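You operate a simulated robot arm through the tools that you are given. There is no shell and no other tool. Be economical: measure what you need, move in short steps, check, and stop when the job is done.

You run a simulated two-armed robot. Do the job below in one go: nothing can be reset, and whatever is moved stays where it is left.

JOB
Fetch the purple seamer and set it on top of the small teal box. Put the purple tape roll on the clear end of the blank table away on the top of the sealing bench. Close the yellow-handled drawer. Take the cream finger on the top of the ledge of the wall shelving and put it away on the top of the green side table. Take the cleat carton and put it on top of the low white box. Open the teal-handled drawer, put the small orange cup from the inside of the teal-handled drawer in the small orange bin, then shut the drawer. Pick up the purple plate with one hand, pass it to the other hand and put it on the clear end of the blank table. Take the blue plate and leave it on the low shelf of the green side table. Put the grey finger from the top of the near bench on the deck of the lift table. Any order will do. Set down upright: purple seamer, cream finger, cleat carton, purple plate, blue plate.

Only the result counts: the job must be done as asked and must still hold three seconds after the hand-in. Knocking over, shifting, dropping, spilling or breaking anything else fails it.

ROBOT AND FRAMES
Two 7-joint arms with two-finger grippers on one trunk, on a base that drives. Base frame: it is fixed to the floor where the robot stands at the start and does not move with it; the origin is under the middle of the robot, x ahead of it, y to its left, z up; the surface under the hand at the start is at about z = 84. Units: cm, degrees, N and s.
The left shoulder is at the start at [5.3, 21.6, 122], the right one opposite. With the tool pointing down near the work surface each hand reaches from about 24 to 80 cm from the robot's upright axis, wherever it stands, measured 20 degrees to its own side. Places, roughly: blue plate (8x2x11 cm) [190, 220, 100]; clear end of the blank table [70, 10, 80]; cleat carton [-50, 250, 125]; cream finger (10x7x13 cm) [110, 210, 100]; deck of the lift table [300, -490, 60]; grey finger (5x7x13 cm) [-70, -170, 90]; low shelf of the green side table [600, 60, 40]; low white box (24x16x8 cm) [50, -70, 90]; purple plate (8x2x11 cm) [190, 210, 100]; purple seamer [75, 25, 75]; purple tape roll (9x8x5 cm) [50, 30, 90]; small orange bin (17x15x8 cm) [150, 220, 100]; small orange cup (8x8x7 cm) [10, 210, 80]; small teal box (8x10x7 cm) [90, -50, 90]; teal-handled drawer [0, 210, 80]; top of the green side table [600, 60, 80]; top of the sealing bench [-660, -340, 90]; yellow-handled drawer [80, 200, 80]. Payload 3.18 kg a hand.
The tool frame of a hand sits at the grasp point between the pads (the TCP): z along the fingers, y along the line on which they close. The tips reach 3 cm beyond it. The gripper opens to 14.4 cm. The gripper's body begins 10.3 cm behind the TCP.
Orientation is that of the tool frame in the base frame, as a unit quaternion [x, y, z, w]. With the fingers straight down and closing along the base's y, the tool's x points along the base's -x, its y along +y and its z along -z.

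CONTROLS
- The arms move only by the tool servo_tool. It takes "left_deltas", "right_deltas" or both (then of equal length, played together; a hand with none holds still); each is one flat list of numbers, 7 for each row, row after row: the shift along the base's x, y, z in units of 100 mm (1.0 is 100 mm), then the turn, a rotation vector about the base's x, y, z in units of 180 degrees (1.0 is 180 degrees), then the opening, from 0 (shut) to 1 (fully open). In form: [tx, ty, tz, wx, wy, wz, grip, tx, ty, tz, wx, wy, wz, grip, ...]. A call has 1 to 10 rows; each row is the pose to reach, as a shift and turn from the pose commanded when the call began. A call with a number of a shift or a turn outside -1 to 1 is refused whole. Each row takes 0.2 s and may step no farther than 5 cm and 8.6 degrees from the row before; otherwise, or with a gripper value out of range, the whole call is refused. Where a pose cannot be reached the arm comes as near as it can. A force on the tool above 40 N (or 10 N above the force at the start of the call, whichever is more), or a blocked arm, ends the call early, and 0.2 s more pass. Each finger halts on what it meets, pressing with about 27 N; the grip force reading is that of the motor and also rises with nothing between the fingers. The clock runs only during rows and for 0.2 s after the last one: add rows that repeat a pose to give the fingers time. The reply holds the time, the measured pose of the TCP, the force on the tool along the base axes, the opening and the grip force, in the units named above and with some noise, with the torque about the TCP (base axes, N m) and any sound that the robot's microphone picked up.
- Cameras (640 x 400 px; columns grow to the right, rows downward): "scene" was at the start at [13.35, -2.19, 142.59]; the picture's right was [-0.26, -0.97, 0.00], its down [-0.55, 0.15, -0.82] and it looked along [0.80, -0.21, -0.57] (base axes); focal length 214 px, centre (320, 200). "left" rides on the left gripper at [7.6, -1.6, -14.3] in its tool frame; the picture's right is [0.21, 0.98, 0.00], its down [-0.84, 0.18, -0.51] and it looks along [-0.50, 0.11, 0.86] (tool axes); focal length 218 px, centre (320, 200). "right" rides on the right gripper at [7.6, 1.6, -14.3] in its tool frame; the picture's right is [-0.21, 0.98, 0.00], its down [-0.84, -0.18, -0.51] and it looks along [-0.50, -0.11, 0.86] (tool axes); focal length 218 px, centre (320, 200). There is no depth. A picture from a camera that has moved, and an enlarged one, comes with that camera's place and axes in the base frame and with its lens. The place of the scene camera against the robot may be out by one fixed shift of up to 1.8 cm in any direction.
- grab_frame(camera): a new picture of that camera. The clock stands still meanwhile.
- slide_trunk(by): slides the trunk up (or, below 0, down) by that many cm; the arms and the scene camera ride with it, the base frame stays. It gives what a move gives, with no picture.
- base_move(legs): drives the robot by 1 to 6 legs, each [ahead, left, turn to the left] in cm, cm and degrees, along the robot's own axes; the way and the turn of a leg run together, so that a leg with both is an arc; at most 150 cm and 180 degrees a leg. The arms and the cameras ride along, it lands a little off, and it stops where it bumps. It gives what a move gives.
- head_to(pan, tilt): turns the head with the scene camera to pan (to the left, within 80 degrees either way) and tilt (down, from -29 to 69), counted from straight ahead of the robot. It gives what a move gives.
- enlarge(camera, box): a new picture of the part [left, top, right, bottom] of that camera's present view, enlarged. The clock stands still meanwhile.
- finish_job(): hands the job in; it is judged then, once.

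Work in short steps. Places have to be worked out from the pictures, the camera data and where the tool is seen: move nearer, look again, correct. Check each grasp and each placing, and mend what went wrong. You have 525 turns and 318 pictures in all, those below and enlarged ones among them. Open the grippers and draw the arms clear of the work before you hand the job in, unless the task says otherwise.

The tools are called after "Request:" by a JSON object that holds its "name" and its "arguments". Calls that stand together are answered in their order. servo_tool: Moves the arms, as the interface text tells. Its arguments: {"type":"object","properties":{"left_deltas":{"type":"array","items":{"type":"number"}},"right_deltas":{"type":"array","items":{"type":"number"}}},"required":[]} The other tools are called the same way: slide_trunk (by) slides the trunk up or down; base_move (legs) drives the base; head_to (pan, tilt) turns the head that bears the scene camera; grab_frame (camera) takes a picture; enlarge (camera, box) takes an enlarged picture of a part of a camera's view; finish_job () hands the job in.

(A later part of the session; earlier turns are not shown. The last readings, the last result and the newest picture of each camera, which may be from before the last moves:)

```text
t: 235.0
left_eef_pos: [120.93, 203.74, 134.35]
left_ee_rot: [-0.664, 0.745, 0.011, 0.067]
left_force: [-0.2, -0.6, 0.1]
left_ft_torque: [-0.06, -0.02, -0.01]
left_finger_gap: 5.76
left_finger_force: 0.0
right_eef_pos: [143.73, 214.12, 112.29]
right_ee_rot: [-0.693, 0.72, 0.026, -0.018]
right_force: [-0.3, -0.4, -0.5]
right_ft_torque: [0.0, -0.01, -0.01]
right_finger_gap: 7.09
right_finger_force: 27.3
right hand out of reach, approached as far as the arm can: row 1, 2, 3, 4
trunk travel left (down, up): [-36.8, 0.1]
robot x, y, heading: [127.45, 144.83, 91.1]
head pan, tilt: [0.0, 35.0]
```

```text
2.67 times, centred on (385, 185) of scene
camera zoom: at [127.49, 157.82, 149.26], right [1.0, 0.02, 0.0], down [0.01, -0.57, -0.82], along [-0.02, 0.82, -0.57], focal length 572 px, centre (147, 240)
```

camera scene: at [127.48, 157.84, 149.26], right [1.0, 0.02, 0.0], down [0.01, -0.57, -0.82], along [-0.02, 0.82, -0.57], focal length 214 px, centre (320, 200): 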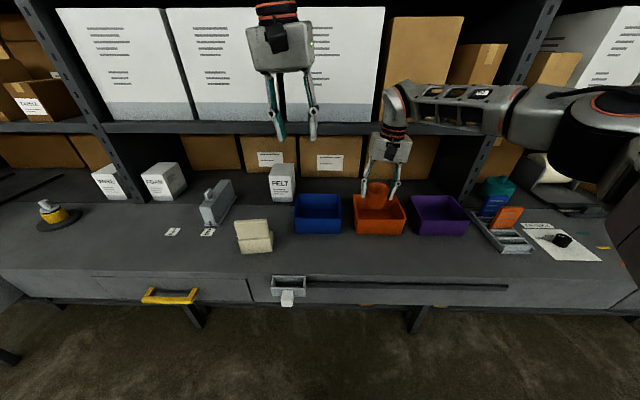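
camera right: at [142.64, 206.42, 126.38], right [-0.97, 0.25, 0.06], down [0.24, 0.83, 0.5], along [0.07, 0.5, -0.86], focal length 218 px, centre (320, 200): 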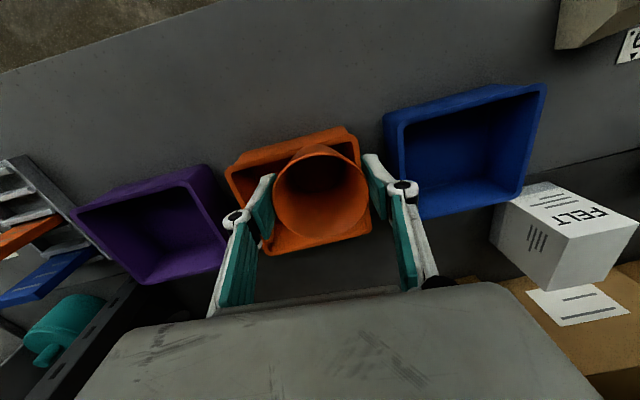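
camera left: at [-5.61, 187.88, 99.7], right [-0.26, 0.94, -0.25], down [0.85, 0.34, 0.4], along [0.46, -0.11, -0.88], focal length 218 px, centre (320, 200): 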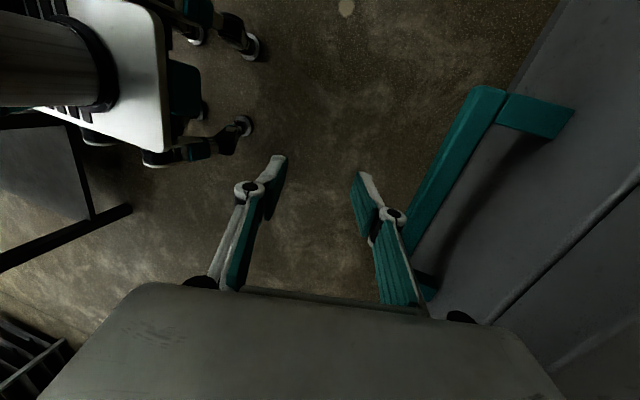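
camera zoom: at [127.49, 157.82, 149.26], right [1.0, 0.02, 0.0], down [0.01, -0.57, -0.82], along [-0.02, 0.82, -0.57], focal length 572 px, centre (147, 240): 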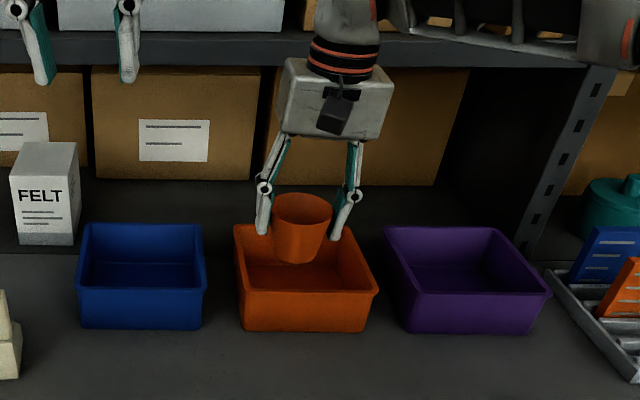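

The arm is at its reach limit at this height, so I let the base make the shift, then lower.

Request:
{"name": "base_move", "arguments": {"legs": [[6, -3, 0]]}}

Request:
{"name": "servo_tool", "arguments": {"right_deltas": [0, 0, -0.4, 0, 0, 0, 0.3, 0, 0, -0.7, 0, 0, 0, 0.3]}}

Request:
{"name": "grab_frame", "arguments": {"camera": "right"}}

Request:
{"name": "enlarge", "arguments": {"camera": "scene", "box": [290, 110, 480, 260]}}

```text
t: 236.0
left_eef_pos: [123.84, 209.71, 134.36]
left_ee_rot: [-0.665, 0.744, 0.01, 0.066]
left_force: [1.2, -0.6, 0.0]
left_ft_torque: [-0.05, 0.03, 0.04]
left_finger_gap: 5.77
left_finger_force: 0.0
right_eef_pos: [146.63, 220.22, 112.29]
right_ee_rot: [-0.694, 0.719, 0.025, -0.019]
right_force: [-0.5, 0.2, -1.6]
right_ft_torque: [-0.05, 0.04, 0.0]
right_finger_gap: 7.1
right_finger_force: 26.9
trunk travel left (down, up): [-36.8, 0.1]
robot x, y, heading: [129.68, 150.86, 91.1]
head pan, tilt: [0.0, 35.0]
```

```text
t: 236.6
left_eef_pos: [123.93, 209.78, 134.45]
left_ee_rot: [-0.665, 0.744, 0.01, 0.067]
left_force: [-0.5, 0.5, 0.8]
left_ft_torque: [0.0, 0.03, -0.01]
left_finger_gap: 5.76
left_finger_force: 0.0
right_eef_pos: [146.56, 220.14, 105.27]
right_ee_rot: [-0.693, 0.721, 0.025, -0.019]
right_force: [0.6, -0.1, -1.0]
right_ft_torque: [-0.05, 0.02, 0.03]
right_finger_gap: 7.09
right_finger_force: 26.6
trunk travel left (down, up): [-36.8, 0.1]
robot x, y, heading: [130.23, 150.97, 91.4]
head pan, tilt: [0.0, 35.0]
```

```text
216 pictures are left
camera right: at [145.43, 212.45, 119.3], right [-0.97, 0.25, 0.06], down [0.24, 0.83, 0.5], along [0.07, 0.5, -0.86], focal length 218 px, centre (320, 200)
```

right: 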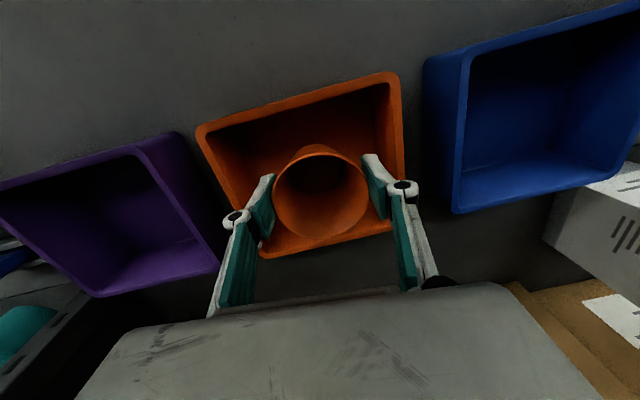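

```text
2.67 times, centred on (385, 185) of scene
camera zoom: at [130.4, 163.88, 149.25], right [1.0, 0.02, 0.0], down [0.01, -0.57, -0.82], along [-0.02, 0.82, -0.57], focal length 572 px, centre (147, 240)
```

zoom: 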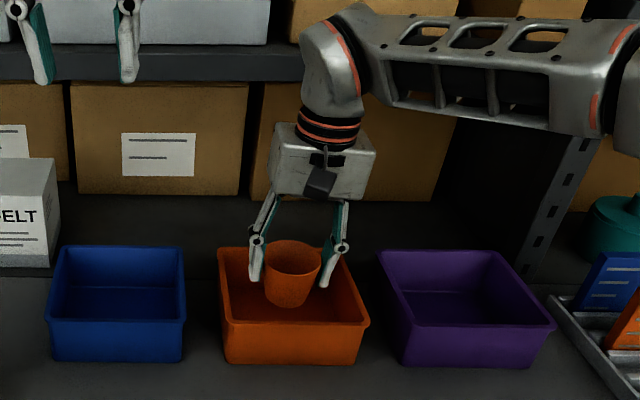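

Well centred in the bin. I lower until it touches, then open.

Request:
{"name": "servo_tool", "arguments": {"right_deltas": [0.03, -0.05, -0.3, 0, 0, 0, 0.3, 0.03, -0.05, -0.5, 0, 0, 0, 0.3, 0.03, -0.05, -0.56, 0, 0, 0, 0.3, 0.03, -0.05, -0.6, 0, 0, 0, 0.3]}}

```text
t: 237.6
left_eef_pos: [123.77, 209.66, 134.34]
left_ee_rot: [-0.665, 0.744, 0.011, 0.067]
left_force: [0.7, -1.5, -0.4]
left_ft_torque: [-0.02, -0.02, -0.02]
left_finger_gap: 5.77
left_finger_force: 0.1
right_eef_pos: [146.85, 219.53, 99.44]
right_ee_rot: [-0.693, 0.721, 0.027, -0.017]
right_force: [1.0, -0.1, 4.9]
right_ft_torque: [0.01, 0.02, -0.01]
right_finger_gap: 7.12
right_finger_force: 26.6
trunk travel left (down, up): [-36.8, 0.1]
robot x, y, heading: [130.55, 151.1, 91.1]
head pan, tilt: [0.0, 35.0]
```

Contact felt. I open slightly and rise out.

Request:
{"name": "servo_tool", "arguments": {"right_deltas": [0, 0, 0, 0, 0, 0, 0.55, 0, 0, 0, 0, 0, 0, 0.62, 0, 0, 0.2, 0, 0, 0, 0.62, 0, 0, 0.5, 0, 0, 0, 0.62, 0, 0, 0.8, 0, 0, 0, 0.62, 0, 0, 1, 0, 0, 0, 0.62]}}

Request:
{"name": "enlarge", "arguments": {"camera": "scene", "box": [200, 110, 480, 260]}}

Request:
{"name": "grab_frame", "arguments": {"camera": "right"}}

```text
t: 239.0
left_eef_pos: [123.77, 209.55, 134.39]
left_ee_rot: [-0.665, 0.744, 0.011, 0.067]
left_force: [-0.3, 0.3, -0.3]
left_ft_torque: [0.0, -0.01, 0.03]
left_finger_gap: 5.76
left_finger_force: 0.1
right_eef_pos: [146.83, 219.55, 109.31]
right_ee_rot: [-0.693, 0.72, 0.026, -0.019]
right_force: [0.0, -0.9, 0.0]
right_ft_torque: [-0.01, 0.0, 0.04]
right_finger_gap: 8.93
right_finger_force: 0.0
trunk travel left (down, up): [-36.8, 0.1]
robot x, y, heading: [130.0, 150.78, 91.1]
head pan, tilt: [0.0, 35.0]
```

```text
2.29 times, centred on (340, 185) of scene
camera zoom: at [130.34, 163.74, 149.27], right [1.0, 0.02, 0.0], down [0.01, -0.57, -0.82], along [-0.02, 0.82, -0.57], focal length 490 px, centre (274, 234)
```

zoom: 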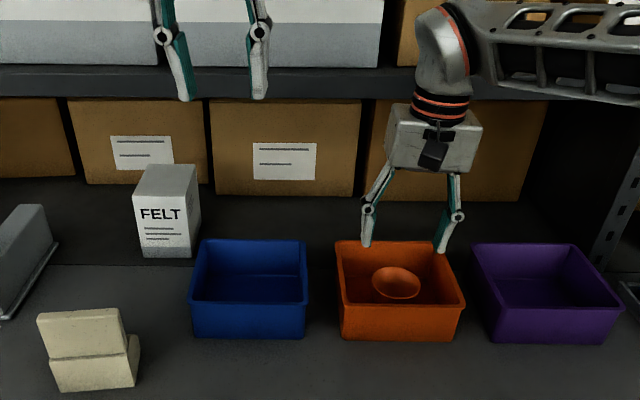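

```text
213 pictures are left
camera right: at [145.66, 211.89, 123.48], right [-0.97, 0.24, 0.06], down [0.24, 0.83, 0.5], along [0.07, 0.5, -0.86], focal length 218 px, centre (320, 200)
```

right: 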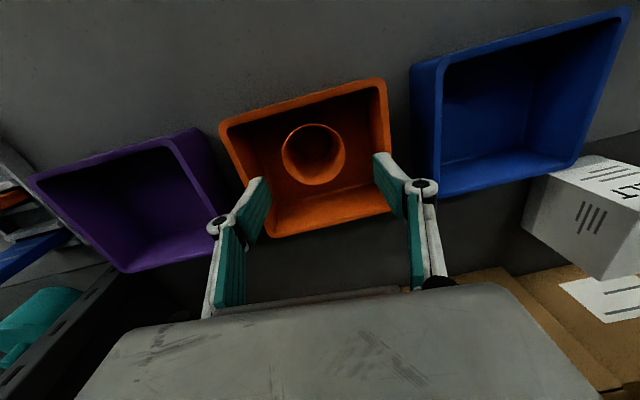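

The cup stands in the orange bin. I return to the teal drawer with the closed right hand to shut it.

Request:
{"name": "base_move", "arguments": {"legs": [[-45, 0, 0], [0, 147, -1], [-12, 0, 0]]}}

Request:
{"name": "servo_tool", "arguments": {"right_deltas": [0, 0, 0, 0, 0, 0, 0.3, 0, 0, 0, 0, 0, 0, 0, 0, 0, 0, 0, 0, 0, 0]}}

Request:
{"name": "slide_trunk", "arguments": {"by": -24}}

Request:
{"name": "grab_frame", "arguments": {"camera": "scene"}}

Request:
{"name": "grab_frame", "arguments": {"camera": "right"}}

```text
t: 255.2
left_eef_pos: [-19.78, 152.69, 134.43]
left_ee_rot: [-0.649, 0.758, 0.009, 0.066]
left_force: [-1.2, -0.1, 0.8]
left_ft_torque: [0.01, -0.01, 0.01]
left_finger_gap: 5.75
left_finger_force: 0.1
right_eef_pos: [3.56, 161.71, 109.44]
right_ee_rot: [-0.678, 0.735, 0.027, -0.017]
right_force: [-0.4, 0.0, 0.7]
right_ft_torque: [0.01, 0.0, 0.01]
right_finger_gap: 8.92
right_finger_force: 0.0
trunk travel left (down, up): [-36.8, 0.1]
robot x, y, heading: [-15.87, 93.39, 89.0]
head pan, tilt: [0.0, 35.0]
```

```text
t: 256.0
left_eef_pos: [-19.88, 152.79, 134.38]
left_ee_rot: [-0.649, 0.758, 0.01, 0.067]
left_force: [-0.9, -0.4, 0.5]
left_ft_torque: [0.01, -0.02, 0.02]
left_finger_gap: 5.76
left_finger_force: 0.0
right_eef_pos: [3.49, 161.87, 109.43]
right_ee_rot: [-0.678, 0.735, 0.025, -0.017]
right_force: [-0.1, 0.4, 1.0]
right_ft_torque: [0.02, 0.03, -0.01]
right_finger_gap: 0.02
right_finger_force: 26.8
trunk travel left (down, up): [-36.8, 0.1]
robot x, y, heading: [-15.82, 93.54, 88.6]
head pan, tilt: [0.0, 35.0]
```

```text
t: 258.5
left_eef_pos: [-19.73, 156.13, 102.1]
left_ee_rot: [-0.652, 0.756, -0.053, 0.013]
left_force: [-0.5, 0.3, 0.9]
left_ft_torque: [0.04, -0.01, -0.03]
left_finger_gap: 5.75
left_finger_force: 0.1
right_eef_pos: [3.52, 161.62, 85.6]
right_ee_rot: [-0.678, 0.734, 0.027, -0.017]
right_force: [-0.9, 0.5, 0.0]
right_ft_torque: [0.03, 0.0, 0.0]
right_finger_gap: 0.0
right_finger_force: 27.5
trunk travel left (down, up): [-12.8, 24.1]
robot x, y, heading: [-16.08, 93.88, 89.0]
head pan, tilt: [0.0, 35.0]
```

```text
212 pictures are left
camera scene: at [-14.99, 119.18, 124.1], right [1.0, -0.02, 0.0], down [-0.01, -0.57, -0.82], along [0.02, 0.82, -0.57], focal length 214 px, centre (320, 200)
```

scene: 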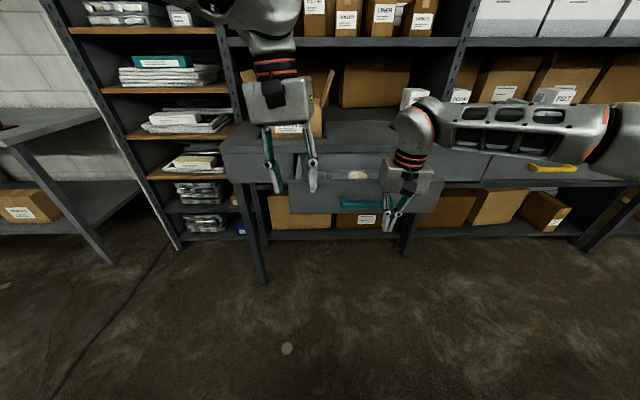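

```text
211 pictures are left
camera right: at [2.06, 154.0, 99.61], right [-0.96, 0.28, 0.06], down [0.28, 0.82, 0.51], along [0.09, 0.5, -0.86], focal length 218 px, centre (320, 200)
```

right: 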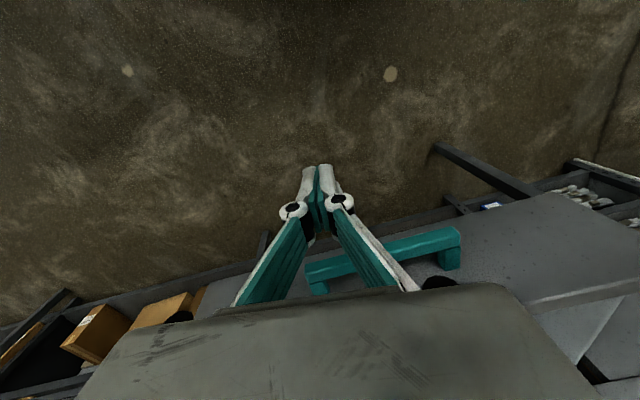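

The hand is in front of the handle, a bit right of centre. I shift 4 cm left, lower slightly and push by driving ahead.

Request:
{"name": "servo_tool", "arguments": {"right_deltas": [-0.2, 0, -0.08, 0, 0, 0, 0, -0.4, 0, -0.15, 0, 0, 0, 0]}}

Request:
{"name": "base_move", "arguments": {"legs": [[25, 0, 0]]}}

Request:
{"name": "base_move", "arguments": {"legs": [[8, 0, 0]]}}

Request:
{"name": "grab_frame", "arguments": {"camera": "scene"}}

```text
t: 259.1
left_eef_pos: [-19.76, 156.27, 101.88]
left_ee_rot: [-0.653, 0.756, -0.054, 0.013]
left_force: [-0.3, 1.0, 0.5]
left_ft_torque: [-0.01, 0.02, -0.01]
left_finger_gap: 5.76
left_finger_force: 0.0
right_eef_pos: [-0.53, 161.8, 83.79]
right_ee_rot: [-0.678, 0.734, 0.025, -0.017]
right_force: [-0.2, 0.3, 0.3]
right_ft_torque: [-0.02, -0.02, 0.02]
right_finger_gap: 0.01
right_finger_force: 26.9
trunk travel left (down, up): [-12.8, 24.1]
robot x, y, heading: [-15.79, 93.49, 88.7]
head pan, tilt: [0.0, 35.0]
```

```text
t: 260.9
left_eef_pos: [-19.24, 181.37, 101.93]
left_ee_rot: [-0.652, 0.756, -0.053, 0.012]
left_force: [-0.6, -0.3, -0.5]
left_ft_torque: [-0.01, -0.04, 0.01]
left_finger_gap: 5.79
left_finger_force: 0.0
right_eef_pos: [-0.02, 186.85, 83.78]
right_ee_rot: [-0.678, 0.734, 0.026, -0.017]
right_force: [-0.7, 0.8, -1.2]
right_ft_torque: [-0.02, 0.02, -0.02]
right_finger_gap: 0.0
right_finger_force: 27.0
trunk travel left (down, up): [-12.8, 24.1]
robot x, y, heading: [-15.68, 118.9, 88.7]
head pan, tilt: [0.0, 35.0]
```

```text
t: 261.9
left_eef_pos: [-19.18, 186.53, 101.64]
left_ee_rot: [-0.653, 0.756, -0.053, 0.01]
left_force: [0.3, 0.4, 0.1]
left_ft_torque: [-0.02, 0.01, -0.01]
left_finger_gap: 5.77
left_finger_force: 0.1
right_eef_pos: [0.0, 191.36, 83.81]
right_ee_rot: [-0.676, 0.736, 0.017, -0.027]
right_force: [0.0, 1.1, 0.1]
right_ft_torque: [0.0, -0.02, 0.0]
right_finger_gap: 0.02
right_finger_force: 26.9
trunk travel left (down, up): [-12.8, 24.1]
robot x, y, heading: [-15.09, 123.67, 88.9]
head pan, tilt: [0.0, 35.0]
stopped in leg 1: the force on the tool passed its limit at 80 N (the readings are from after the stop); the commanded pose is now the measured one
```

```text
210 pictures are left
camera scene: at [-14.36, 149.66, 124.0], right [1.0, -0.02, 0.0], down [-0.01, -0.57, -0.82], along [0.02, 0.82, -0.57], focal length 214 px, centre (320, 200)
```

scene: 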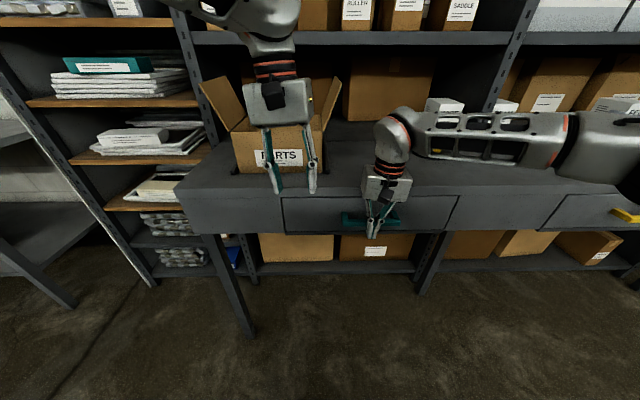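

The teal drawer is shut. Next the CLEAT carton: it sits on the upper shelf at about (-45, 236, 127+). I back off, raise the trunk and move left for a look.

Request:
{"name": "base_move", "arguments": {"legs": [[-22, 0, 0], [0, 35, 0]]}}

Request:
{"name": "slide_trunk", "arguments": {"by": 24}}

Request:
{"name": "head_to", "arguments": {"pan": 0, "tilt": 10}}

Request:
{"name": "grab_frame", "arguments": {"camera": "scene"}}

```text
t: 266.8
left_eef_pos: [-53.93, 165.3, 101.83]
left_ee_rot: [-0.65, 0.758, -0.053, 0.011]
left_force: [-0.7, 0.2, 0.5]
left_ft_torque: [0.01, -0.02, 0.02]
left_finger_gap: 5.76
left_finger_force: 0.0
right_eef_pos: [-34.73, 170.03, 83.9]
right_ee_rot: [-0.673, 0.739, 0.018, -0.026]
right_force: [-0.8, 0.0, 1.3]
right_ft_torque: [0.06, 0.02, 0.01]
right_finger_gap: 0.0
right_finger_force: 26.7
trunk travel left (down, up): [-12.8, 24.1]
robot x, y, heading: [-50.69, 102.54, 88.2]
head pan, tilt: [0.0, 35.0]
```

```text
t: 269.3
left_eef_pos: [-54.01, 165.35, 125.88]
left_ee_rot: [-0.649, 0.758, -0.053, 0.01]
left_force: [0.1, 0.1, 0.5]
left_ft_torque: [0.01, -0.02, -0.03]
left_finger_gap: 5.75
left_finger_force: 0.1
right_eef_pos: [-34.79, 170.14, 107.84]
right_ee_rot: [-0.673, 0.739, 0.017, -0.027]
right_force: [-0.1, 0.2, 0.3]
right_ft_torque: [-0.03, -0.01, 0.01]
right_finger_gap: 0.03
right_finger_force: 27.0
trunk travel left (down, up): [-36.8, 0.1]
robot x, y, heading: [-50.65, 102.79, 88.1]
head pan, tilt: [0.0, 35.0]
```

```text
t: 270.2
left_eef_pos: [-53.94, 165.39, 125.97]
left_ee_rot: [-0.649, 0.759, -0.053, 0.011]
left_force: [0.2, 0.4, -0.4]
left_ft_torque: [0.04, -0.01, 0.01]
left_finger_gap: 5.77
left_finger_force: 0.0
right_eef_pos: [-34.71, 169.94, 107.79]
right_ee_rot: [-0.674, 0.738, 0.018, -0.025]
right_force: [0.3, 0.2, -0.1]
right_ft_torque: [-0.02, 0.0, -0.04]
right_finger_gap: 0.0
right_finger_force: 27.0
trunk travel left (down, up): [-36.8, 0.1]
robot x, y, heading: [-50.61, 103.02, 88.2]
head pan, tilt: [0.0, 10.0]
```

```text
209 pictures are left
camera scene: at [-49.8, 116.27, 153.27], right [1.0, -0.03, 0.0], down [-0.01, -0.17, -0.98], along [0.03, 0.98, -0.17], focal length 214 px, centre (320, 200)
```

scene: 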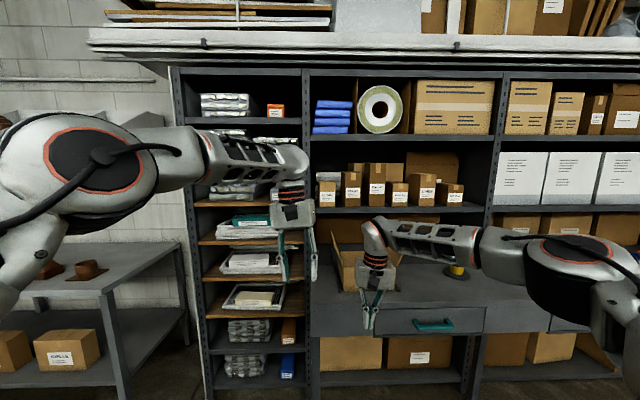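

Request:
{"name": "enlarge", "arguments": {"camera": "scene", "box": [300, 130, 420, 230]}}

```text
4.00 times, centred on (360, 180) of scene
camera zoom: at [-49.8, 116.27, 153.27], right [1.0, -0.03, 0.0], down [-0.01, -0.17, -0.98], along [0.03, 0.98, -0.17], focal length 858 px, centre (160, 280)
```

zoom: 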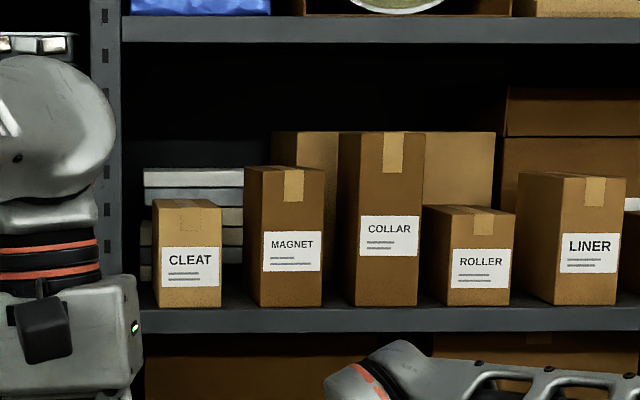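

CLEAT is about 9 cm wide and 14 cm tall, with about 5 cm free on each side at the front. I pitch the right hand forward (about 65°), raising it, and tuck the left hand back and down.

Request:
{"name": "servo_tool", "arguments": {"right_deltas": [0, 0, 0.12, 0.045, 0, 0, 0.9, 0, 0, 0.25, 0.09, 0, 0, 0.9, 0, 0, 0.37, 0.135, 0, 0, 0.9, 0, 0, 0.5, 0.18, 0, 0, 0.9, 0, 0, 0.62, 0.225, 0, 0, 0.9, 0, 0, 0.75, 0.27, 0, 0, 0.9, 0, 0, 0.87, 0.315, 0, 0, 0.9, 0, 0, 1, 0.36, 0, 0, 0.9], "left_deltas": [-0.1, -0.1, -0.1, 0, 0, 0, 0.4, -0.2, -0.2, -0.2, 0, 0, 0, 0.4, -0.3, -0.3, -0.3, 0, 0, 0, 0.4, -0.4, -0.4, -0.4, 0, 0, 0, 0.4, -0.5, -0.5, -0.5, 0, 0, 0, 0.4, -0.6, -0.6, -0.6, 0, 0, 0, 0.4, -0.7, -0.7, -0.7, 0, 0, 0, 0.4, -0.8, -0.8, -0.8, 0, 0, 0, 0.4]}}

Request:
{"name": "grab_frame", "arguments": {"camera": "scene"}}

```text
t: 272.0
left_eef_pos: [-56.65, 161.27, 125.77]
left_ee_rot: [-0.649, 0.758, -0.064, 0.006]
left_force: [-2.1, -0.8, 0.9]
left_ft_torque: [0.06, -0.19, 0.04]
left_finger_gap: 5.77
left_finger_force: 0.0
left hand out of reach, approached as far as the arm can: row 2, 3, 4, 5, 6, 7, 8
right_eef_pos: [-36.93, 169.45, 117.56]
right_ee_rot: [-0.593, 0.612, 0.408, 0.327]
right_force: [-0.9, 0.4, 0.6]
right_ft_torque: [0.0, -0.07, -0.23]
right_finger_gap: 12.97
right_finger_force: 0.2
right hand out of reach, approached as far as the arm can: row 8
trunk travel left (down, up): [-36.8, 0.1]
robot x, y, heading: [-50.65, 102.77, 88.0]
head pan, tilt: [0.0, 10.0]
```

```text
207 pictures are left
camera scene: at [-50.45, 115.94, 153.32], right [1.0, -0.03, 0.0], down [0.0, -0.17, -0.99], along [0.03, 0.98, -0.17], focal length 214 px, centre (320, 200)
```

scene: 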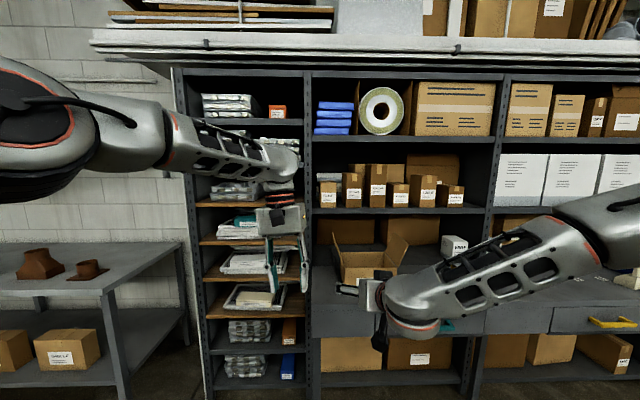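

The right hand points forward about 27° down. I fix its small skew and raise it to carton height, then drive left 7 cm and ahead part of the way.

Request:
{"name": "servo_tool", "arguments": {"right_deltas": [0, 0, 0.3, 0, -0.0178, -0.0059, 0.9, 0, 0, 0.6, 0.001, -0.0356, -0.0118, 0.9, 0, 0, 0.9, 0.001, -0.0356, -0.0118, 0.9]}}

Request:
{"name": "servo_tool", "arguments": {"right_deltas": [0, 0, 0.3, 0, 0, 0, 0.9, 0, 0, 0.6, 0, 0, 0, 0.9, 0, 0, 0.9, 0, 0, 0, 0.9]}}

Request:
{"name": "base_move", "arguments": {"legs": [[35, 7, 1]]}}

Request:
{"name": "grab_frame", "arguments": {"camera": "right"}}

Request:
{"name": "grab_frame", "arguments": {"camera": "scene"}}

```text
t: 272.8
left_eef_pos: [-55.88, 161.49, 125.6]
left_ee_rot: [-0.648, 0.759, -0.064, 0.004]
left_force: [0.0, -0.1, -0.5]
left_ft_torque: [0.01, 0.05, 0.03]
left_finger_gap: 5.77
left_finger_force: 0.1
right_eef_pos: [-34.51, 169.87, 127.13]
right_ee_rot: [-0.592, 0.605, 0.372, 0.381]
right_force: [0.5, 0.1, -0.6]
right_ft_torque: [-0.01, -0.01, 0.03]
right_finger_gap: 12.94
right_finger_force: 0.0
trunk travel left (down, up): [-36.8, 0.1]
robot x, y, heading: [-50.43, 102.63, 88.2]
head pan, tilt: [0.0, 10.0]
```

```text
t: 273.6
left_eef_pos: [-56.06, 161.52, 125.6]
left_ee_rot: [-0.649, 0.758, -0.063, 0.004]
left_force: [-0.6, -0.8, -0.2]
left_ft_torque: [-0.01, 0.0, 0.03]
left_finger_gap: 5.77
left_finger_force: 0.0
right_eef_pos: [-34.74, 170.11, 136.13]
right_ee_rot: [-0.593, 0.604, 0.372, 0.381]
right_force: [0.2, 1.1, 0.7]
right_ft_torque: [0.04, 0.0, 0.04]
right_finger_gap: 12.96
right_finger_force: 0.0
trunk travel left (down, up): [-36.8, 0.1]
robot x, y, heading: [-50.28, 102.71, 88.2]
head pan, tilt: [0.0, 10.0]
```

```text
t: 275.9
left_eef_pos: [-63.58, 196.44, 125.56]
left_ee_rot: [-0.656, 0.752, -0.063, 0.005]
left_force: [-0.9, -0.1, -0.2]
left_ft_torque: [-0.03, 0.01, -0.03]
left_finger_gap: 5.77
left_finger_force: 0.1
right_eef_pos: [-42.5, 205.4, 135.91]
right_ee_rot: [0.599, -0.598, -0.376, -0.377]
right_force: [-0.5, 0.4, 0.6]
right_ft_torque: [-0.03, 0.01, -0.01]
right_finger_gap: 12.98
right_finger_force: 0.0
trunk travel left (down, up): [-36.8, 0.1]
robot x, y, heading: [-57.18, 137.69, 89.3]
head pan, tilt: [0.0, 10.0]
```

```text
206 pictures are left
camera right: at [-44.29, 189.33, 135.13], right [-0.98, 0.09, 0.19], down [0.18, -0.09, 0.98], along [0.11, 0.99, 0.07], focal length 218 px, centre (320, 200)
```

right: 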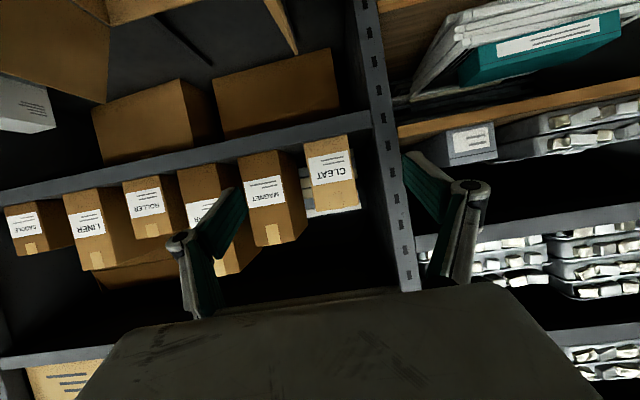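

```text
205 pictures are left
camera scene: at [-56.47, 151.31, 153.27], right [1.0, -0.01, 0.0], down [0.0, -0.17, -0.98], along [0.01, 0.98, -0.17], focal length 214 px, centre (320, 200)
```

scene: 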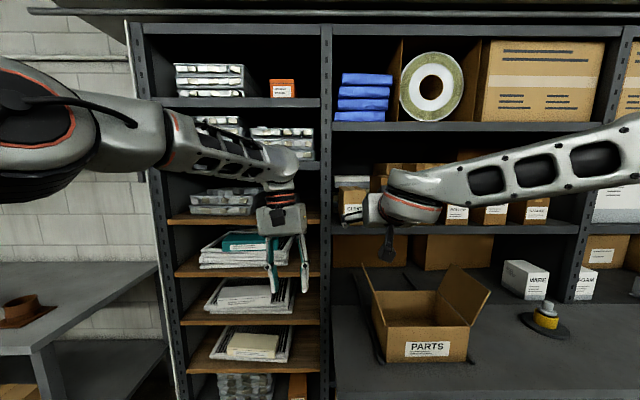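

The carton's front face is centred at about (-42.8, 234.5), z 128–141, with about 2.8 cm to the post on its left. I set the opening to 11.6 cm, drive ahead 18 cm, then look again.

Request:
{"name": "servo_tool", "arguments": {"right_deltas": [0, 0, -0.08, 0, 0, 0, 0.85, 0.02, 0, -0.15, 0, 0, 0, 0.81]}}

Request:
{"name": "base_move", "arguments": {"legs": [[18, 0, 0.5]]}}

Request:
{"name": "grab_frame", "arguments": {"camera": "right"}}

Request:
{"name": "enlarge", "arguments": {"camera": "right", "box": [220, 60, 440, 240]}}

```text
t: 276.5
left_eef_pos: [-63.57, 196.46, 125.6]
left_ee_rot: [-0.656, 0.752, -0.063, 0.004]
left_force: [0.2, 0.2, -0.1]
left_ft_torque: [-0.01, 0.02, 0.01]
left_finger_gap: 5.76
left_finger_force: 0.1
right_eef_pos: [-42.44, 205.49, 134.44]
right_ee_rot: [-0.598, 0.599, 0.376, 0.377]
right_force: [0.4, -0.7, 0.0]
right_ft_torque: [-0.03, 0.02, 0.0]
right_finger_gap: 11.66
right_finger_force: 0.0
trunk travel left (down, up): [-36.8, 0.1]
robot x, y, heading: [-56.56, 137.69, 89.5]
head pan, tilt: [0.0, 10.0]
```

```text
t: 278.0
left_eef_pos: [-63.93, 214.05, 125.61]
left_ee_rot: [-0.659, 0.75, -0.063, 0.004]
left_force: [0.7, -0.6, 0.2]
left_ft_torque: [-0.01, 0.0, 0.03]
left_finger_gap: 5.75
left_finger_force: 0.0
right_eef_pos: [-42.76, 223.24, 134.66]
right_ee_rot: [0.601, -0.597, -0.377, -0.375]
right_force: [0.0, 0.6, -0.5]
right_ft_torque: [-0.02, 0.01, 0.0]
right_finger_gap: 11.67
right_finger_force: 0.0
trunk travel left (down, up): [-36.8, 0.1]
robot x, y, heading: [-56.99, 155.56, 89.9]
head pan, tilt: [0.0, 10.0]
```

```text
204 pictures are left
camera right: at [-44.36, 207.11, 133.63], right [-0.98, 0.08, 0.19], down [0.18, -0.09, 0.98], along [0.1, 0.99, 0.07], focal length 218 px, centre (320, 200)
```

right: 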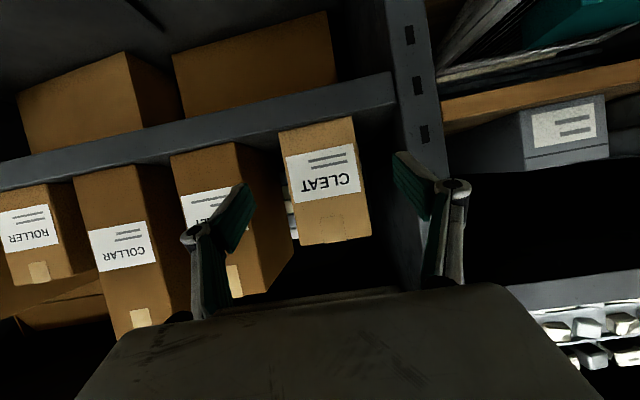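

```text
2.22 times, centred on (330, 150) of right
camera zoom: at [-44.36, 207.11, 133.63], right [-0.98, 0.08, 0.19], down [0.18, -0.09, 0.98], along [0.1, 0.99, 0.07], focal length 485 px, centre (298, 311)
```

zoom: 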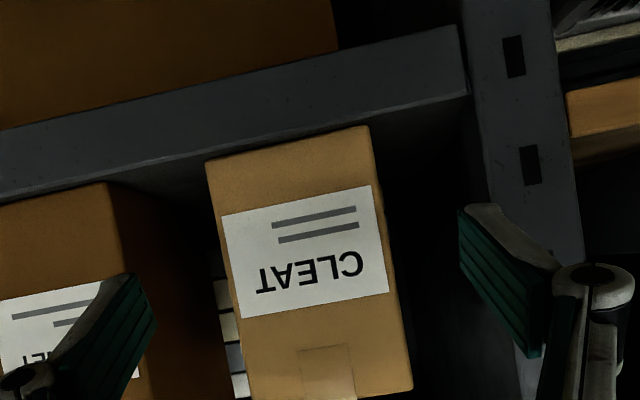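

There is 4.8 cm to the post; the carton's front is at y≈235.7, centred at x≈-42.6. I drive 6 cm closer, then extend the arm to insert the fingers.

Request:
{"name": "base_move", "arguments": {"legs": [[6, 0, 0]]}}

Request:
{"name": "servo_tool", "arguments": {"right_deltas": [0, 0.3, 0, 0, 0, 0, 0.81, 0, 0.6, 0, 0, 0, 0, 0.81, 0, 0.8, 0, 0, 0, 0, 0.81]}}

Request:
{"name": "enlarge", "arguments": {"camera": "right", "box": [180, 60, 460, 260]}}

```text
t: 279.0
left_eef_pos: [-63.9, 220.08, 125.59]
left_ee_rot: [-0.659, 0.75, -0.064, 0.003]
left_force: [-0.1, 1.2, -0.6]
left_ft_torque: [-0.07, -0.02, -0.01]
left_finger_gap: 5.75
left_finger_force: 0.1
right_eef_pos: [-42.72, 229.35, 134.48]
right_ee_rot: [0.601, -0.596, -0.377, -0.375]
right_force: [0.2, 0.7, -0.1]
right_ft_torque: [-0.01, -0.02, -0.02]
right_finger_gap: 11.66
right_finger_force: 0.0
trunk travel left (down, up): [-36.8, 0.1]
robot x, y, heading: [-56.9, 161.2, 89.9]
head pan, tilt: [0.0, 10.0]
```

```text
t: 279.8
left_eef_pos: [-63.82, 219.78, 125.57]
left_ee_rot: [-0.659, 0.749, -0.063, 0.004]
left_force: [-0.1, 0.4, 0.2]
left_ft_torque: [-0.02, -0.01, -0.02]
left_finger_gap: 5.77
left_finger_force: 0.0
right_eef_pos: [-42.84, 237.02, 134.61]
right_ee_rot: [0.6, -0.597, -0.377, -0.376]
right_force: [-0.2, 0.2, 1.0]
right_ft_torque: [0.0, 0.01, -0.04]
right_finger_gap: 11.65
right_finger_force: 0.1
trunk travel left (down, up): [-36.8, 0.1]
robot x, y, heading: [-57.06, 161.47, 89.9]
head pan, tilt: [0.0, 10.0]
```

```text
2.00 times, centred on (320, 160) of right
camera zoom: at [-44.38, 221.0, 133.68], right [-0.98, 0.08, 0.19], down [0.18, -0.09, 0.98], along [0.1, 0.99, 0.08], focal length 436 px, centre (320, 280)
```

zoom: 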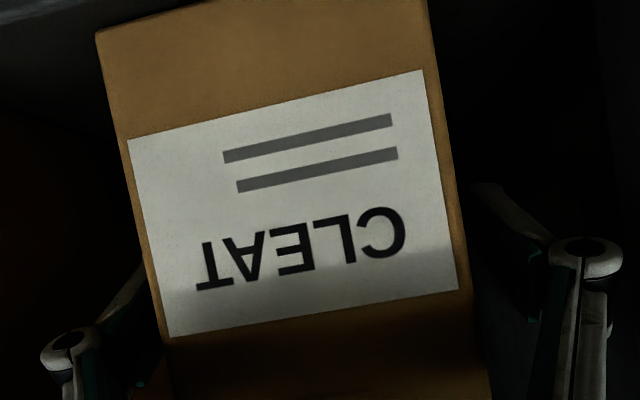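

The fingers straddle the carton about 4 cm deep. I close.

Request:
{"name": "servo_tool", "arguments": {"right_deltas": [0, 0.05, 0, 0, 0, 0, 0.7, 0, 0.05, 0, 0, 0, 0, 0.5, 0, 0.05, 0, 0, 0, 0, 0.4, 0, 0.05, 0, 0, 0, 0, 0.4]}}

Request:
{"name": "servo_tool", "arguments": {"right_deltas": [0, 0, 0.1, 0, 0, 0, 0.4, 0, 0, 0.2, 0, 0, 0, 0.4, 0, 0, 0.25, 0, 0, 0, 0.4]}}

Request:
{"name": "enlarge", "arguments": {"camera": "scene", "box": [300, 100, 500, 260]}}

```text
t: 280.8
left_eef_pos: [-63.87, 219.84, 125.52]
left_ee_rot: [-0.658, 0.75, -0.064, 0.005]
left_force: [0.9, 0.1, 0.0]
left_ft_torque: [0.01, -0.01, 0.0]
left_finger_gap: 5.75
left_finger_force: 0.1
right_eef_pos: [-42.81, 237.64, 134.59]
right_ee_rot: [0.6, -0.597, -0.377, -0.377]
right_force: [-1.5, 0.0, -0.2]
right_ft_torque: [0.24, 0.26, 0.13]
right_finger_gap: 9.09
right_finger_force: 26.8
trunk travel left (down, up): [-36.8, 0.1]
robot x, y, heading: [-56.53, 161.36, 89.9]
head pan, tilt: [0.0, 10.0]
```

```text
t: 281.6
left_eef_pos: [-63.78, 219.83, 125.47]
left_ee_rot: [-0.659, 0.75, -0.063, 0.005]
left_force: [1.0, -0.9, -0.2]
left_ft_torque: [0.02, -0.04, 0.01]
left_finger_gap: 5.75
left_finger_force: 0.0
right_eef_pos: [-42.74, 237.65, 137.17]
right_ee_rot: [0.6, -0.597, -0.377, -0.376]
right_force: [-0.6, 0.3, -2.1]
right_ft_torque: [-0.08, 0.02, -0.02]
right_finger_gap: 9.07
right_finger_force: 27.5
trunk travel left (down, up): [-36.8, 0.1]
robot x, y, heading: [-56.77, 161.6, 89.8]
head pan, tilt: [0.0, 10.0]
```

```text
2.50 times, centred on (400, 180) of scene
camera zoom: at [-56.45, 174.83, 153.27], right [1.0, 0.0, 0.0], down [0.0, -0.17, -0.98], along [0.0, 0.98, -0.17], focal length 536 px, centre (120, 250)
```

zoom: 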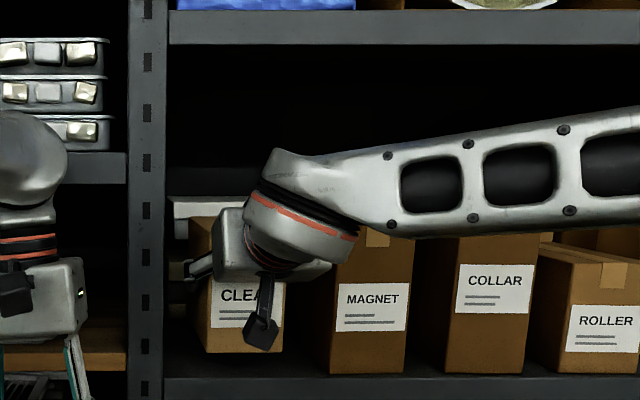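

Carton held and lifted. I back straight out.

Request:
{"name": "base_move", "arguments": {"legs": [[-45, 0, 0]]}}

Request:
{"name": "grab_frame", "arguments": {"camera": "scene"}}

```text
t: 284.3
left_eef_pos: [-64.03, 174.59, 125.45]
left_ee_rot: [-0.659, 0.75, -0.063, 0.004]
left_force: [0.3, 0.1, -0.6]
left_ft_torque: [-0.01, -0.04, 0.02]
left_finger_gap: 5.76
left_finger_force: 0.0
right_eef_pos: [-42.81, 192.1, 137.14]
right_ee_rot: [0.602, -0.596, -0.378, -0.375]
right_force: [-0.6, -0.3, -3.4]
right_ft_torque: [-0.08, 0.02, 0.01]
right_finger_gap: 9.0
right_finger_force: 26.7
trunk travel left (down, up): [-36.8, 0.1]
robot x, y, heading: [-56.9, 115.91, 89.9]
head pan, tilt: [0.0, 10.0]
```

```text
200 pictures are left
camera scene: at [-56.54, 129.35, 153.27], right [1.0, 0.0, 0.0], down [0.0, -0.17, -0.98], along [0.0, 0.98, -0.17], focal length 214 px, centre (320, 200)
```

scene: 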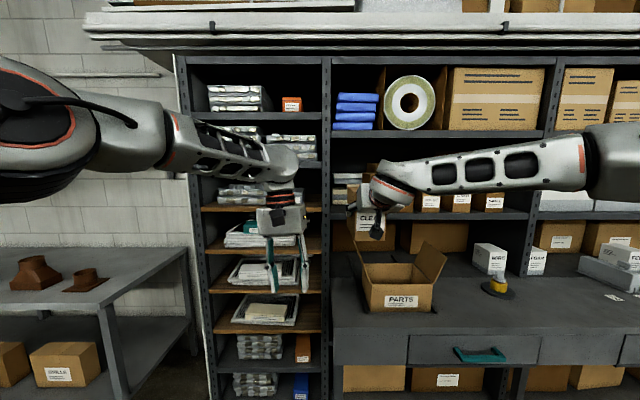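

Clear of the shelf. I drive to the near side of the blank table: turn to face +x, go ahead, then along to y≈-56.

Request:
{"name": "base_move", "arguments": {"legs": [[0, 0, -90], [48, 0, 0], [0, -150, 0], [0, -22, 0]]}}

Request:
{"name": "head_to", "arguments": {"pan": -10, "tilt": 40}}

Request:
{"name": "grab_frame", "arguments": {"camera": "scene"}}

```text
t: 306.1
left_eef_pos: [52.84, -47.69, 125.57]
left_ee_rot: [0.053, 0.997, -0.048, -0.042]
left_force: [-0.4, 0.0, 0.2]
left_ft_torque: [0.01, -0.03, 0.01]
left_finger_gap: 5.75
left_finger_force: 0.0
right_eef_pos: [70.99, -68.42, 137.05]
right_ee_rot: [-0.012, 0.847, 0.007, 0.531]
right_force: [0.3, -0.4, -2.0]
right_ft_torque: [0.01, 0.09, 0.02]
right_finger_gap: 8.78
right_finger_force: 26.9
trunk travel left (down, up): [-36.8, 0.1]
robot x, y, heading: [-5.46, -55.91, 1.2]
head pan, tilt: [0.0, 10.0]
```

```text
t: 307.0
left_eef_pos: [52.7, -47.7, 125.55]
left_ee_rot: [0.053, 0.996, -0.049, -0.042]
left_force: [0.2, 0.8, 0.5]
left_ft_torque: [-0.02, 0.02, -0.01]
left_finger_gap: 5.75
left_finger_force: 0.0
right_eef_pos: [71.07, -68.48, 137.03]
right_ee_rot: [-0.012, 0.846, 0.006, 0.533]
right_force: [-1.0, 1.1, -3.4]
right_ft_torque: [-0.03, 0.07, -0.02]
right_finger_gap: 8.8
right_finger_force: 26.5
trunk travel left (down, up): [-36.8, 0.1]
robot x, y, heading: [-5.42, -56.21, 1.2]
head pan, tilt: [-10.0, 40.0]
```

```text
199 pictures are left
camera scene: at [7.37, -57.04, 148.51], right [-0.15, -0.99, 0.0], down [-0.63, 0.1, -0.77], along [0.76, -0.12, -0.64], focal length 214 px, centre (320, 200)
```

scene: 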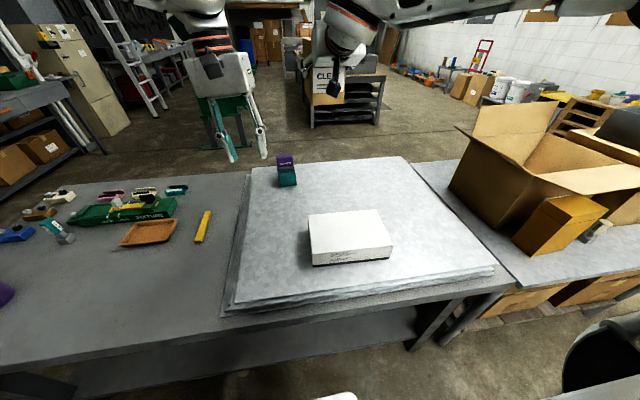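

The white box top is centred at (49.8, -71.2), z≈97. I back the base 8 cm, then draw the right hand in and down in stages.

Request:
{"name": "base_move", "arguments": {"legs": [[-8, 0, -1]]}}

Request:
{"name": "servo_tool", "arguments": {"right_deltas": [-0.2, 0, -0.3, 0, 0, 0, 0.4, -0.4, -0.05, -0.6, 0, 0, 0, 0.4, -0.6, -0.1, -0.8, 0, 0, 0, 0.4, -0.8, -0.1, -1, 0, 0, 0, 0.4]}}

Request:
{"name": "servo_tool", "arguments": {"right_deltas": [-0.2, 0, -0.3, 0, 0, 0, 0.4, -0.4, 0, -0.6, 0, 0, 0, 0.4, -0.5, 0, -0.9, 0, 0, 0, 0.4]}}

Request:
{"name": "grab_frame", "arguments": {"camera": "scene"}}

```text
t: 308.1
left_eef_pos: [45.02, -48.74, 125.52]
left_ee_rot: [0.063, 0.996, -0.047, -0.042]
left_force: [-0.1, 0.1, 1.0]
left_ft_torque: [0.0, -0.01, 0.0]
left_finger_gap: 5.76
left_finger_force: 0.0
right_eef_pos: [62.89, -69.83, 137.14]
right_ee_rot: [-0.005, 0.846, 0.003, 0.533]
right_force: [-1.3, 0.4, -2.5]
right_ft_torque: [0.0, 0.1, -0.03]
right_finger_gap: 8.74
right_finger_force: 27.3
trunk travel left (down, up): [-36.8, 0.1]
robot x, y, heading: [-13.8, -55.69, 0.2]
head pan, tilt: [-10.0, 40.0]
```

```text
t: 309.1
left_eef_pos: [45.02, -48.88, 125.57]
left_ee_rot: [0.063, 0.996, -0.048, -0.041]
left_force: [-0.4, -0.4, 0.3]
left_ft_torque: [-0.02, -0.01, 0.0]
left_finger_gap: 5.76
left_finger_force: 0.0
right_eef_pos: [54.87, -70.74, 127.13]
right_ee_rot: [-0.004, 0.846, 0.001, 0.534]
right_force: [0.2, -0.4, -3.0]
right_ft_torque: [-0.01, 0.08, 0.0]
right_finger_gap: 8.77
right_finger_force: 26.7
trunk travel left (down, up): [-36.8, 0.1]
robot x, y, heading: [-13.36, -55.92, 0.3]
head pan, tilt: [-10.0, 40.0]
```

```text
t: 309.9
left_eef_pos: [45.1, -48.38, 125.66]
left_ee_rot: [0.062, 0.996, -0.049, -0.041]
left_force: [-0.5, 1.6, -0.4]
left_ft_torque: [-0.12, -0.03, 0.02]
left_finger_gap: 5.76
left_finger_force: 0.0
right_eef_pos: [49.87, -70.49, 118.14]
right_ee_rot: [-0.006, 0.846, 0.002, 0.533]
right_force: [-0.6, 1.1, -2.9]
right_ft_torque: [-0.03, 0.07, -0.08]
right_finger_gap: 8.78
right_finger_force: 27.0
trunk travel left (down, up): [-36.8, 0.1]
robot x, y, heading: [-13.82, -55.7, 0.2]
head pan, tilt: [-10.0, 40.0]
```

```text
198 pictures are left
camera scene: at [-0.65, -57.0, 148.52], right [-0.17, -0.99, 0.0], down [-0.63, 0.11, -0.77], along [0.76, -0.13, -0.64], focal length 214 px, centre (320, 200)
```

scene: 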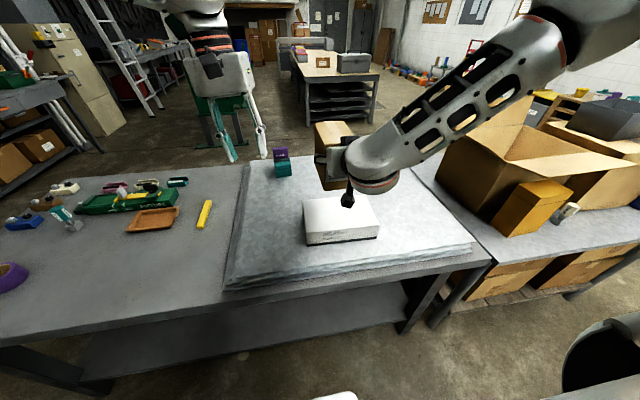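

Request:
{"name": "enlarge", "arguments": {"camera": "scene", "box": [270, 100, 430, 260]}}

Request:
{"name": "grab_frame", "arguments": {"camera": "right"}}

```text
2.50 times, centred on (350, 180) of scene
camera zoom: at [-0.65, -57.0, 148.52], right [-0.17, -0.99, 0.0], down [-0.63, 0.11, -0.77], along [0.76, -0.13, -0.64], focal length 536 px, centre (245, 250)
```

zoom: 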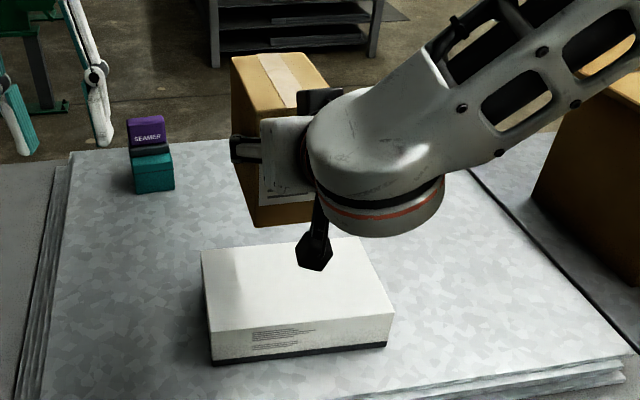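

```text
196 pictures are left
camera right: at [33.7, -69.03, 117.23], right [0.08, 0.98, 0.18], down [-0.09, -0.18, 0.98], along [0.99, -0.09, 0.08], focal length 218 px, centre (320, 200)
```

right: 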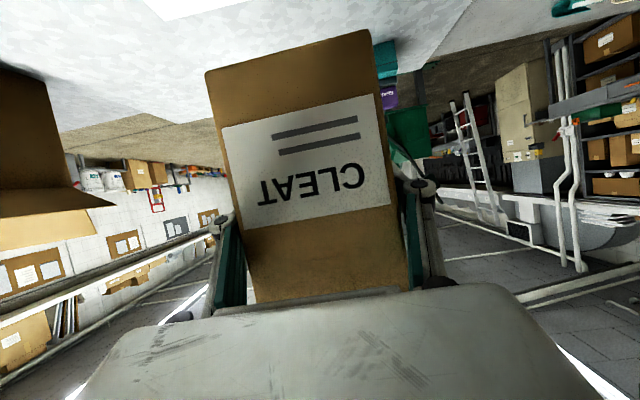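

The carton is about 11 cm deep, centred 3.7 cm beyond the TCP. Target TCP is (46.7, -71). I lower in stages.

Request:
{"name": "servo_tool", "arguments": {"right_deltas": [-0.16, -0.02, -0.3, 0, 0, 0, 0.4, -0.32, -0.05, -0.6, 0, 0, 0, 0.4, -0.32, -0.05, -1, 0, 0, 0, 0.4]}}

Request:
{"name": "enlarge", "arguments": {"camera": "scene", "box": [270, 100, 430, 260]}}

Request:
{"name": "grab_frame", "arguments": {"camera": "right"}}

```text
t: 310.7
left_eef_pos: [45.12, -48.65, 125.53]
left_ee_rot: [0.062, 0.996, -0.048, -0.043]
left_force: [0.8, 0.5, -0.7]
left_ft_torque: [-0.06, 0.05, 0.01]
left_finger_gap: 5.78
left_finger_force: 0.0
right_eef_pos: [47.49, -67.33, 111.78]
right_ee_rot: [0.002, 0.853, -0.008, 0.521]
right_force: [-0.2, 0.1, -2.3]
right_ft_torque: [-0.05, 0.08, 0.0]
right_finger_gap: 8.77
right_finger_force: 27.4
right hand out of reach, approached as far as the arm can: row 1, 2, 3
trunk travel left (down, up): [-36.8, 0.1]
robot x, y, heading: [-13.06, -55.94, 0.0]
head pan, tilt: [-10.0, 40.0]
```

```text
2.50 times, centred on (350, 180) of scene
camera zoom: at [-0.4, -57.25, 148.49], right [-0.17, -0.99, 0.0], down [-0.63, 0.11, -0.77], along [0.75, -0.13, -0.64], focal length 536 px, centre (245, 250)
```

zoom: 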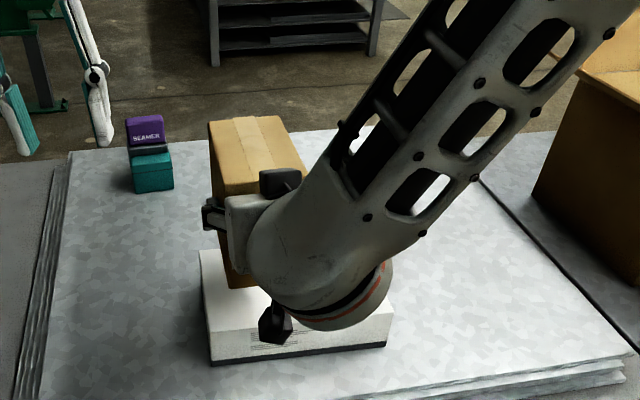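

```text
194 pictures are left
camera right: at [31.31, -65.54, 111.15], right [0.11, 0.98, 0.17], down [-0.07, -0.17, 0.98], along [0.99, -0.12, 0.05], focal length 218 px, centre (320, 200)
```

right: 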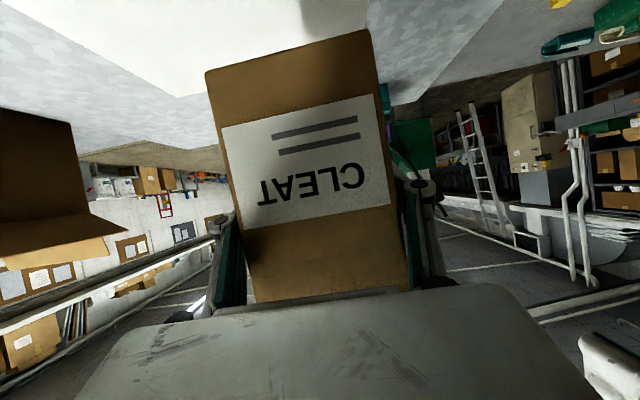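

The wrist is at a limit at this height. I raise slightly with corrections, then lower with the trunk instead.

Request:
{"name": "servo_tool", "arguments": {"right_deltas": [0, -0.1, 0.3, 0.002, -0.0044, 0.0019, 0.4, -0.05, -0.25, 0.5, 0.0036, -0.0088, 0.0038, 0.4, -0.08, -0.37, 0.6, 0.0036, -0.0088, 0.0038, 0.4]}}

Request:
{"name": "slide_trunk", "arguments": {"by": -8}}

Request:
{"name": "enlarge", "arguments": {"camera": "scene", "box": [270, 100, 430, 260]}}

```text
t: 311.5
left_eef_pos: [45.06, -48.81, 125.53]
left_ee_rot: [0.062, 0.996, -0.048, -0.042]
left_force: [0.4, -0.4, -0.8]
left_ft_torque: [0.02, -0.01, 0.0]
left_finger_gap: 5.78
left_finger_force: 0.0
right_eef_pos: [46.47, -70.25, 118.8]
right_ee_rot: [-0.005, 0.841, 0.008, 0.541]
right_force: [-0.4, -1.1, -3.9]
right_ft_torque: [-0.02, 0.11, 0.0]
right_finger_gap: 8.79
right_finger_force: 27.3
right hand out of reach, approached as far as the arm can: row 1, 2, 3
trunk travel left (down, up): [-36.8, 0.1]
robot x, y, heading: [-13.85, -56.07, 0.1]
head pan, tilt: [-10.0, 40.0]
```

```text
t: 312.6
left_eef_pos: [45.04, -48.88, 117.6]
left_ee_rot: [0.063, 0.996, -0.05, -0.042]
left_force: [-0.8, 0.3, 0.8]
left_ft_torque: [-0.01, -0.05, 0.0]
left_finger_gap: 5.75
left_finger_force: 0.0
right_eef_pos: [46.47, -70.1, 111.03]
right_ee_rot: [-0.005, 0.84, 0.008, 0.543]
right_force: [1.0, -0.2, -3.3]
right_ft_torque: [-0.02, 0.1, -0.01]
right_finger_gap: 8.77
right_finger_force: 26.6
trunk travel left (down, up): [-28.8, 8.1]
robot x, y, heading: [-13.34, -56.0, 0.1]
head pan, tilt: [-10.0, 40.0]
```

```text
2.50 times, centred on (350, 180) of scene
camera zoom: at [-0.04, -57.35, 140.54], right [-0.17, -0.99, 0.0], down [-0.63, 0.11, -0.77], along [0.75, -0.13, -0.64], focal length 536 px, centre (245, 250)
```

zoom: 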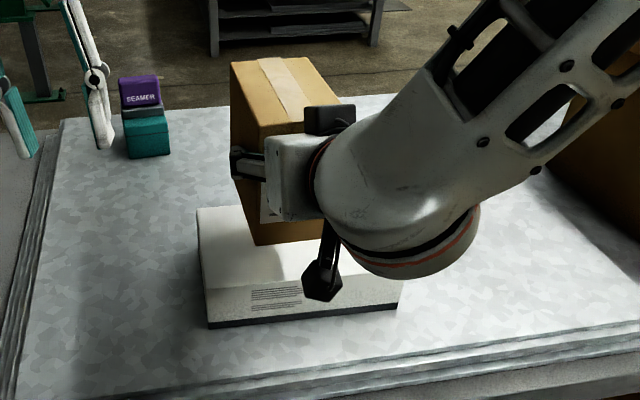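

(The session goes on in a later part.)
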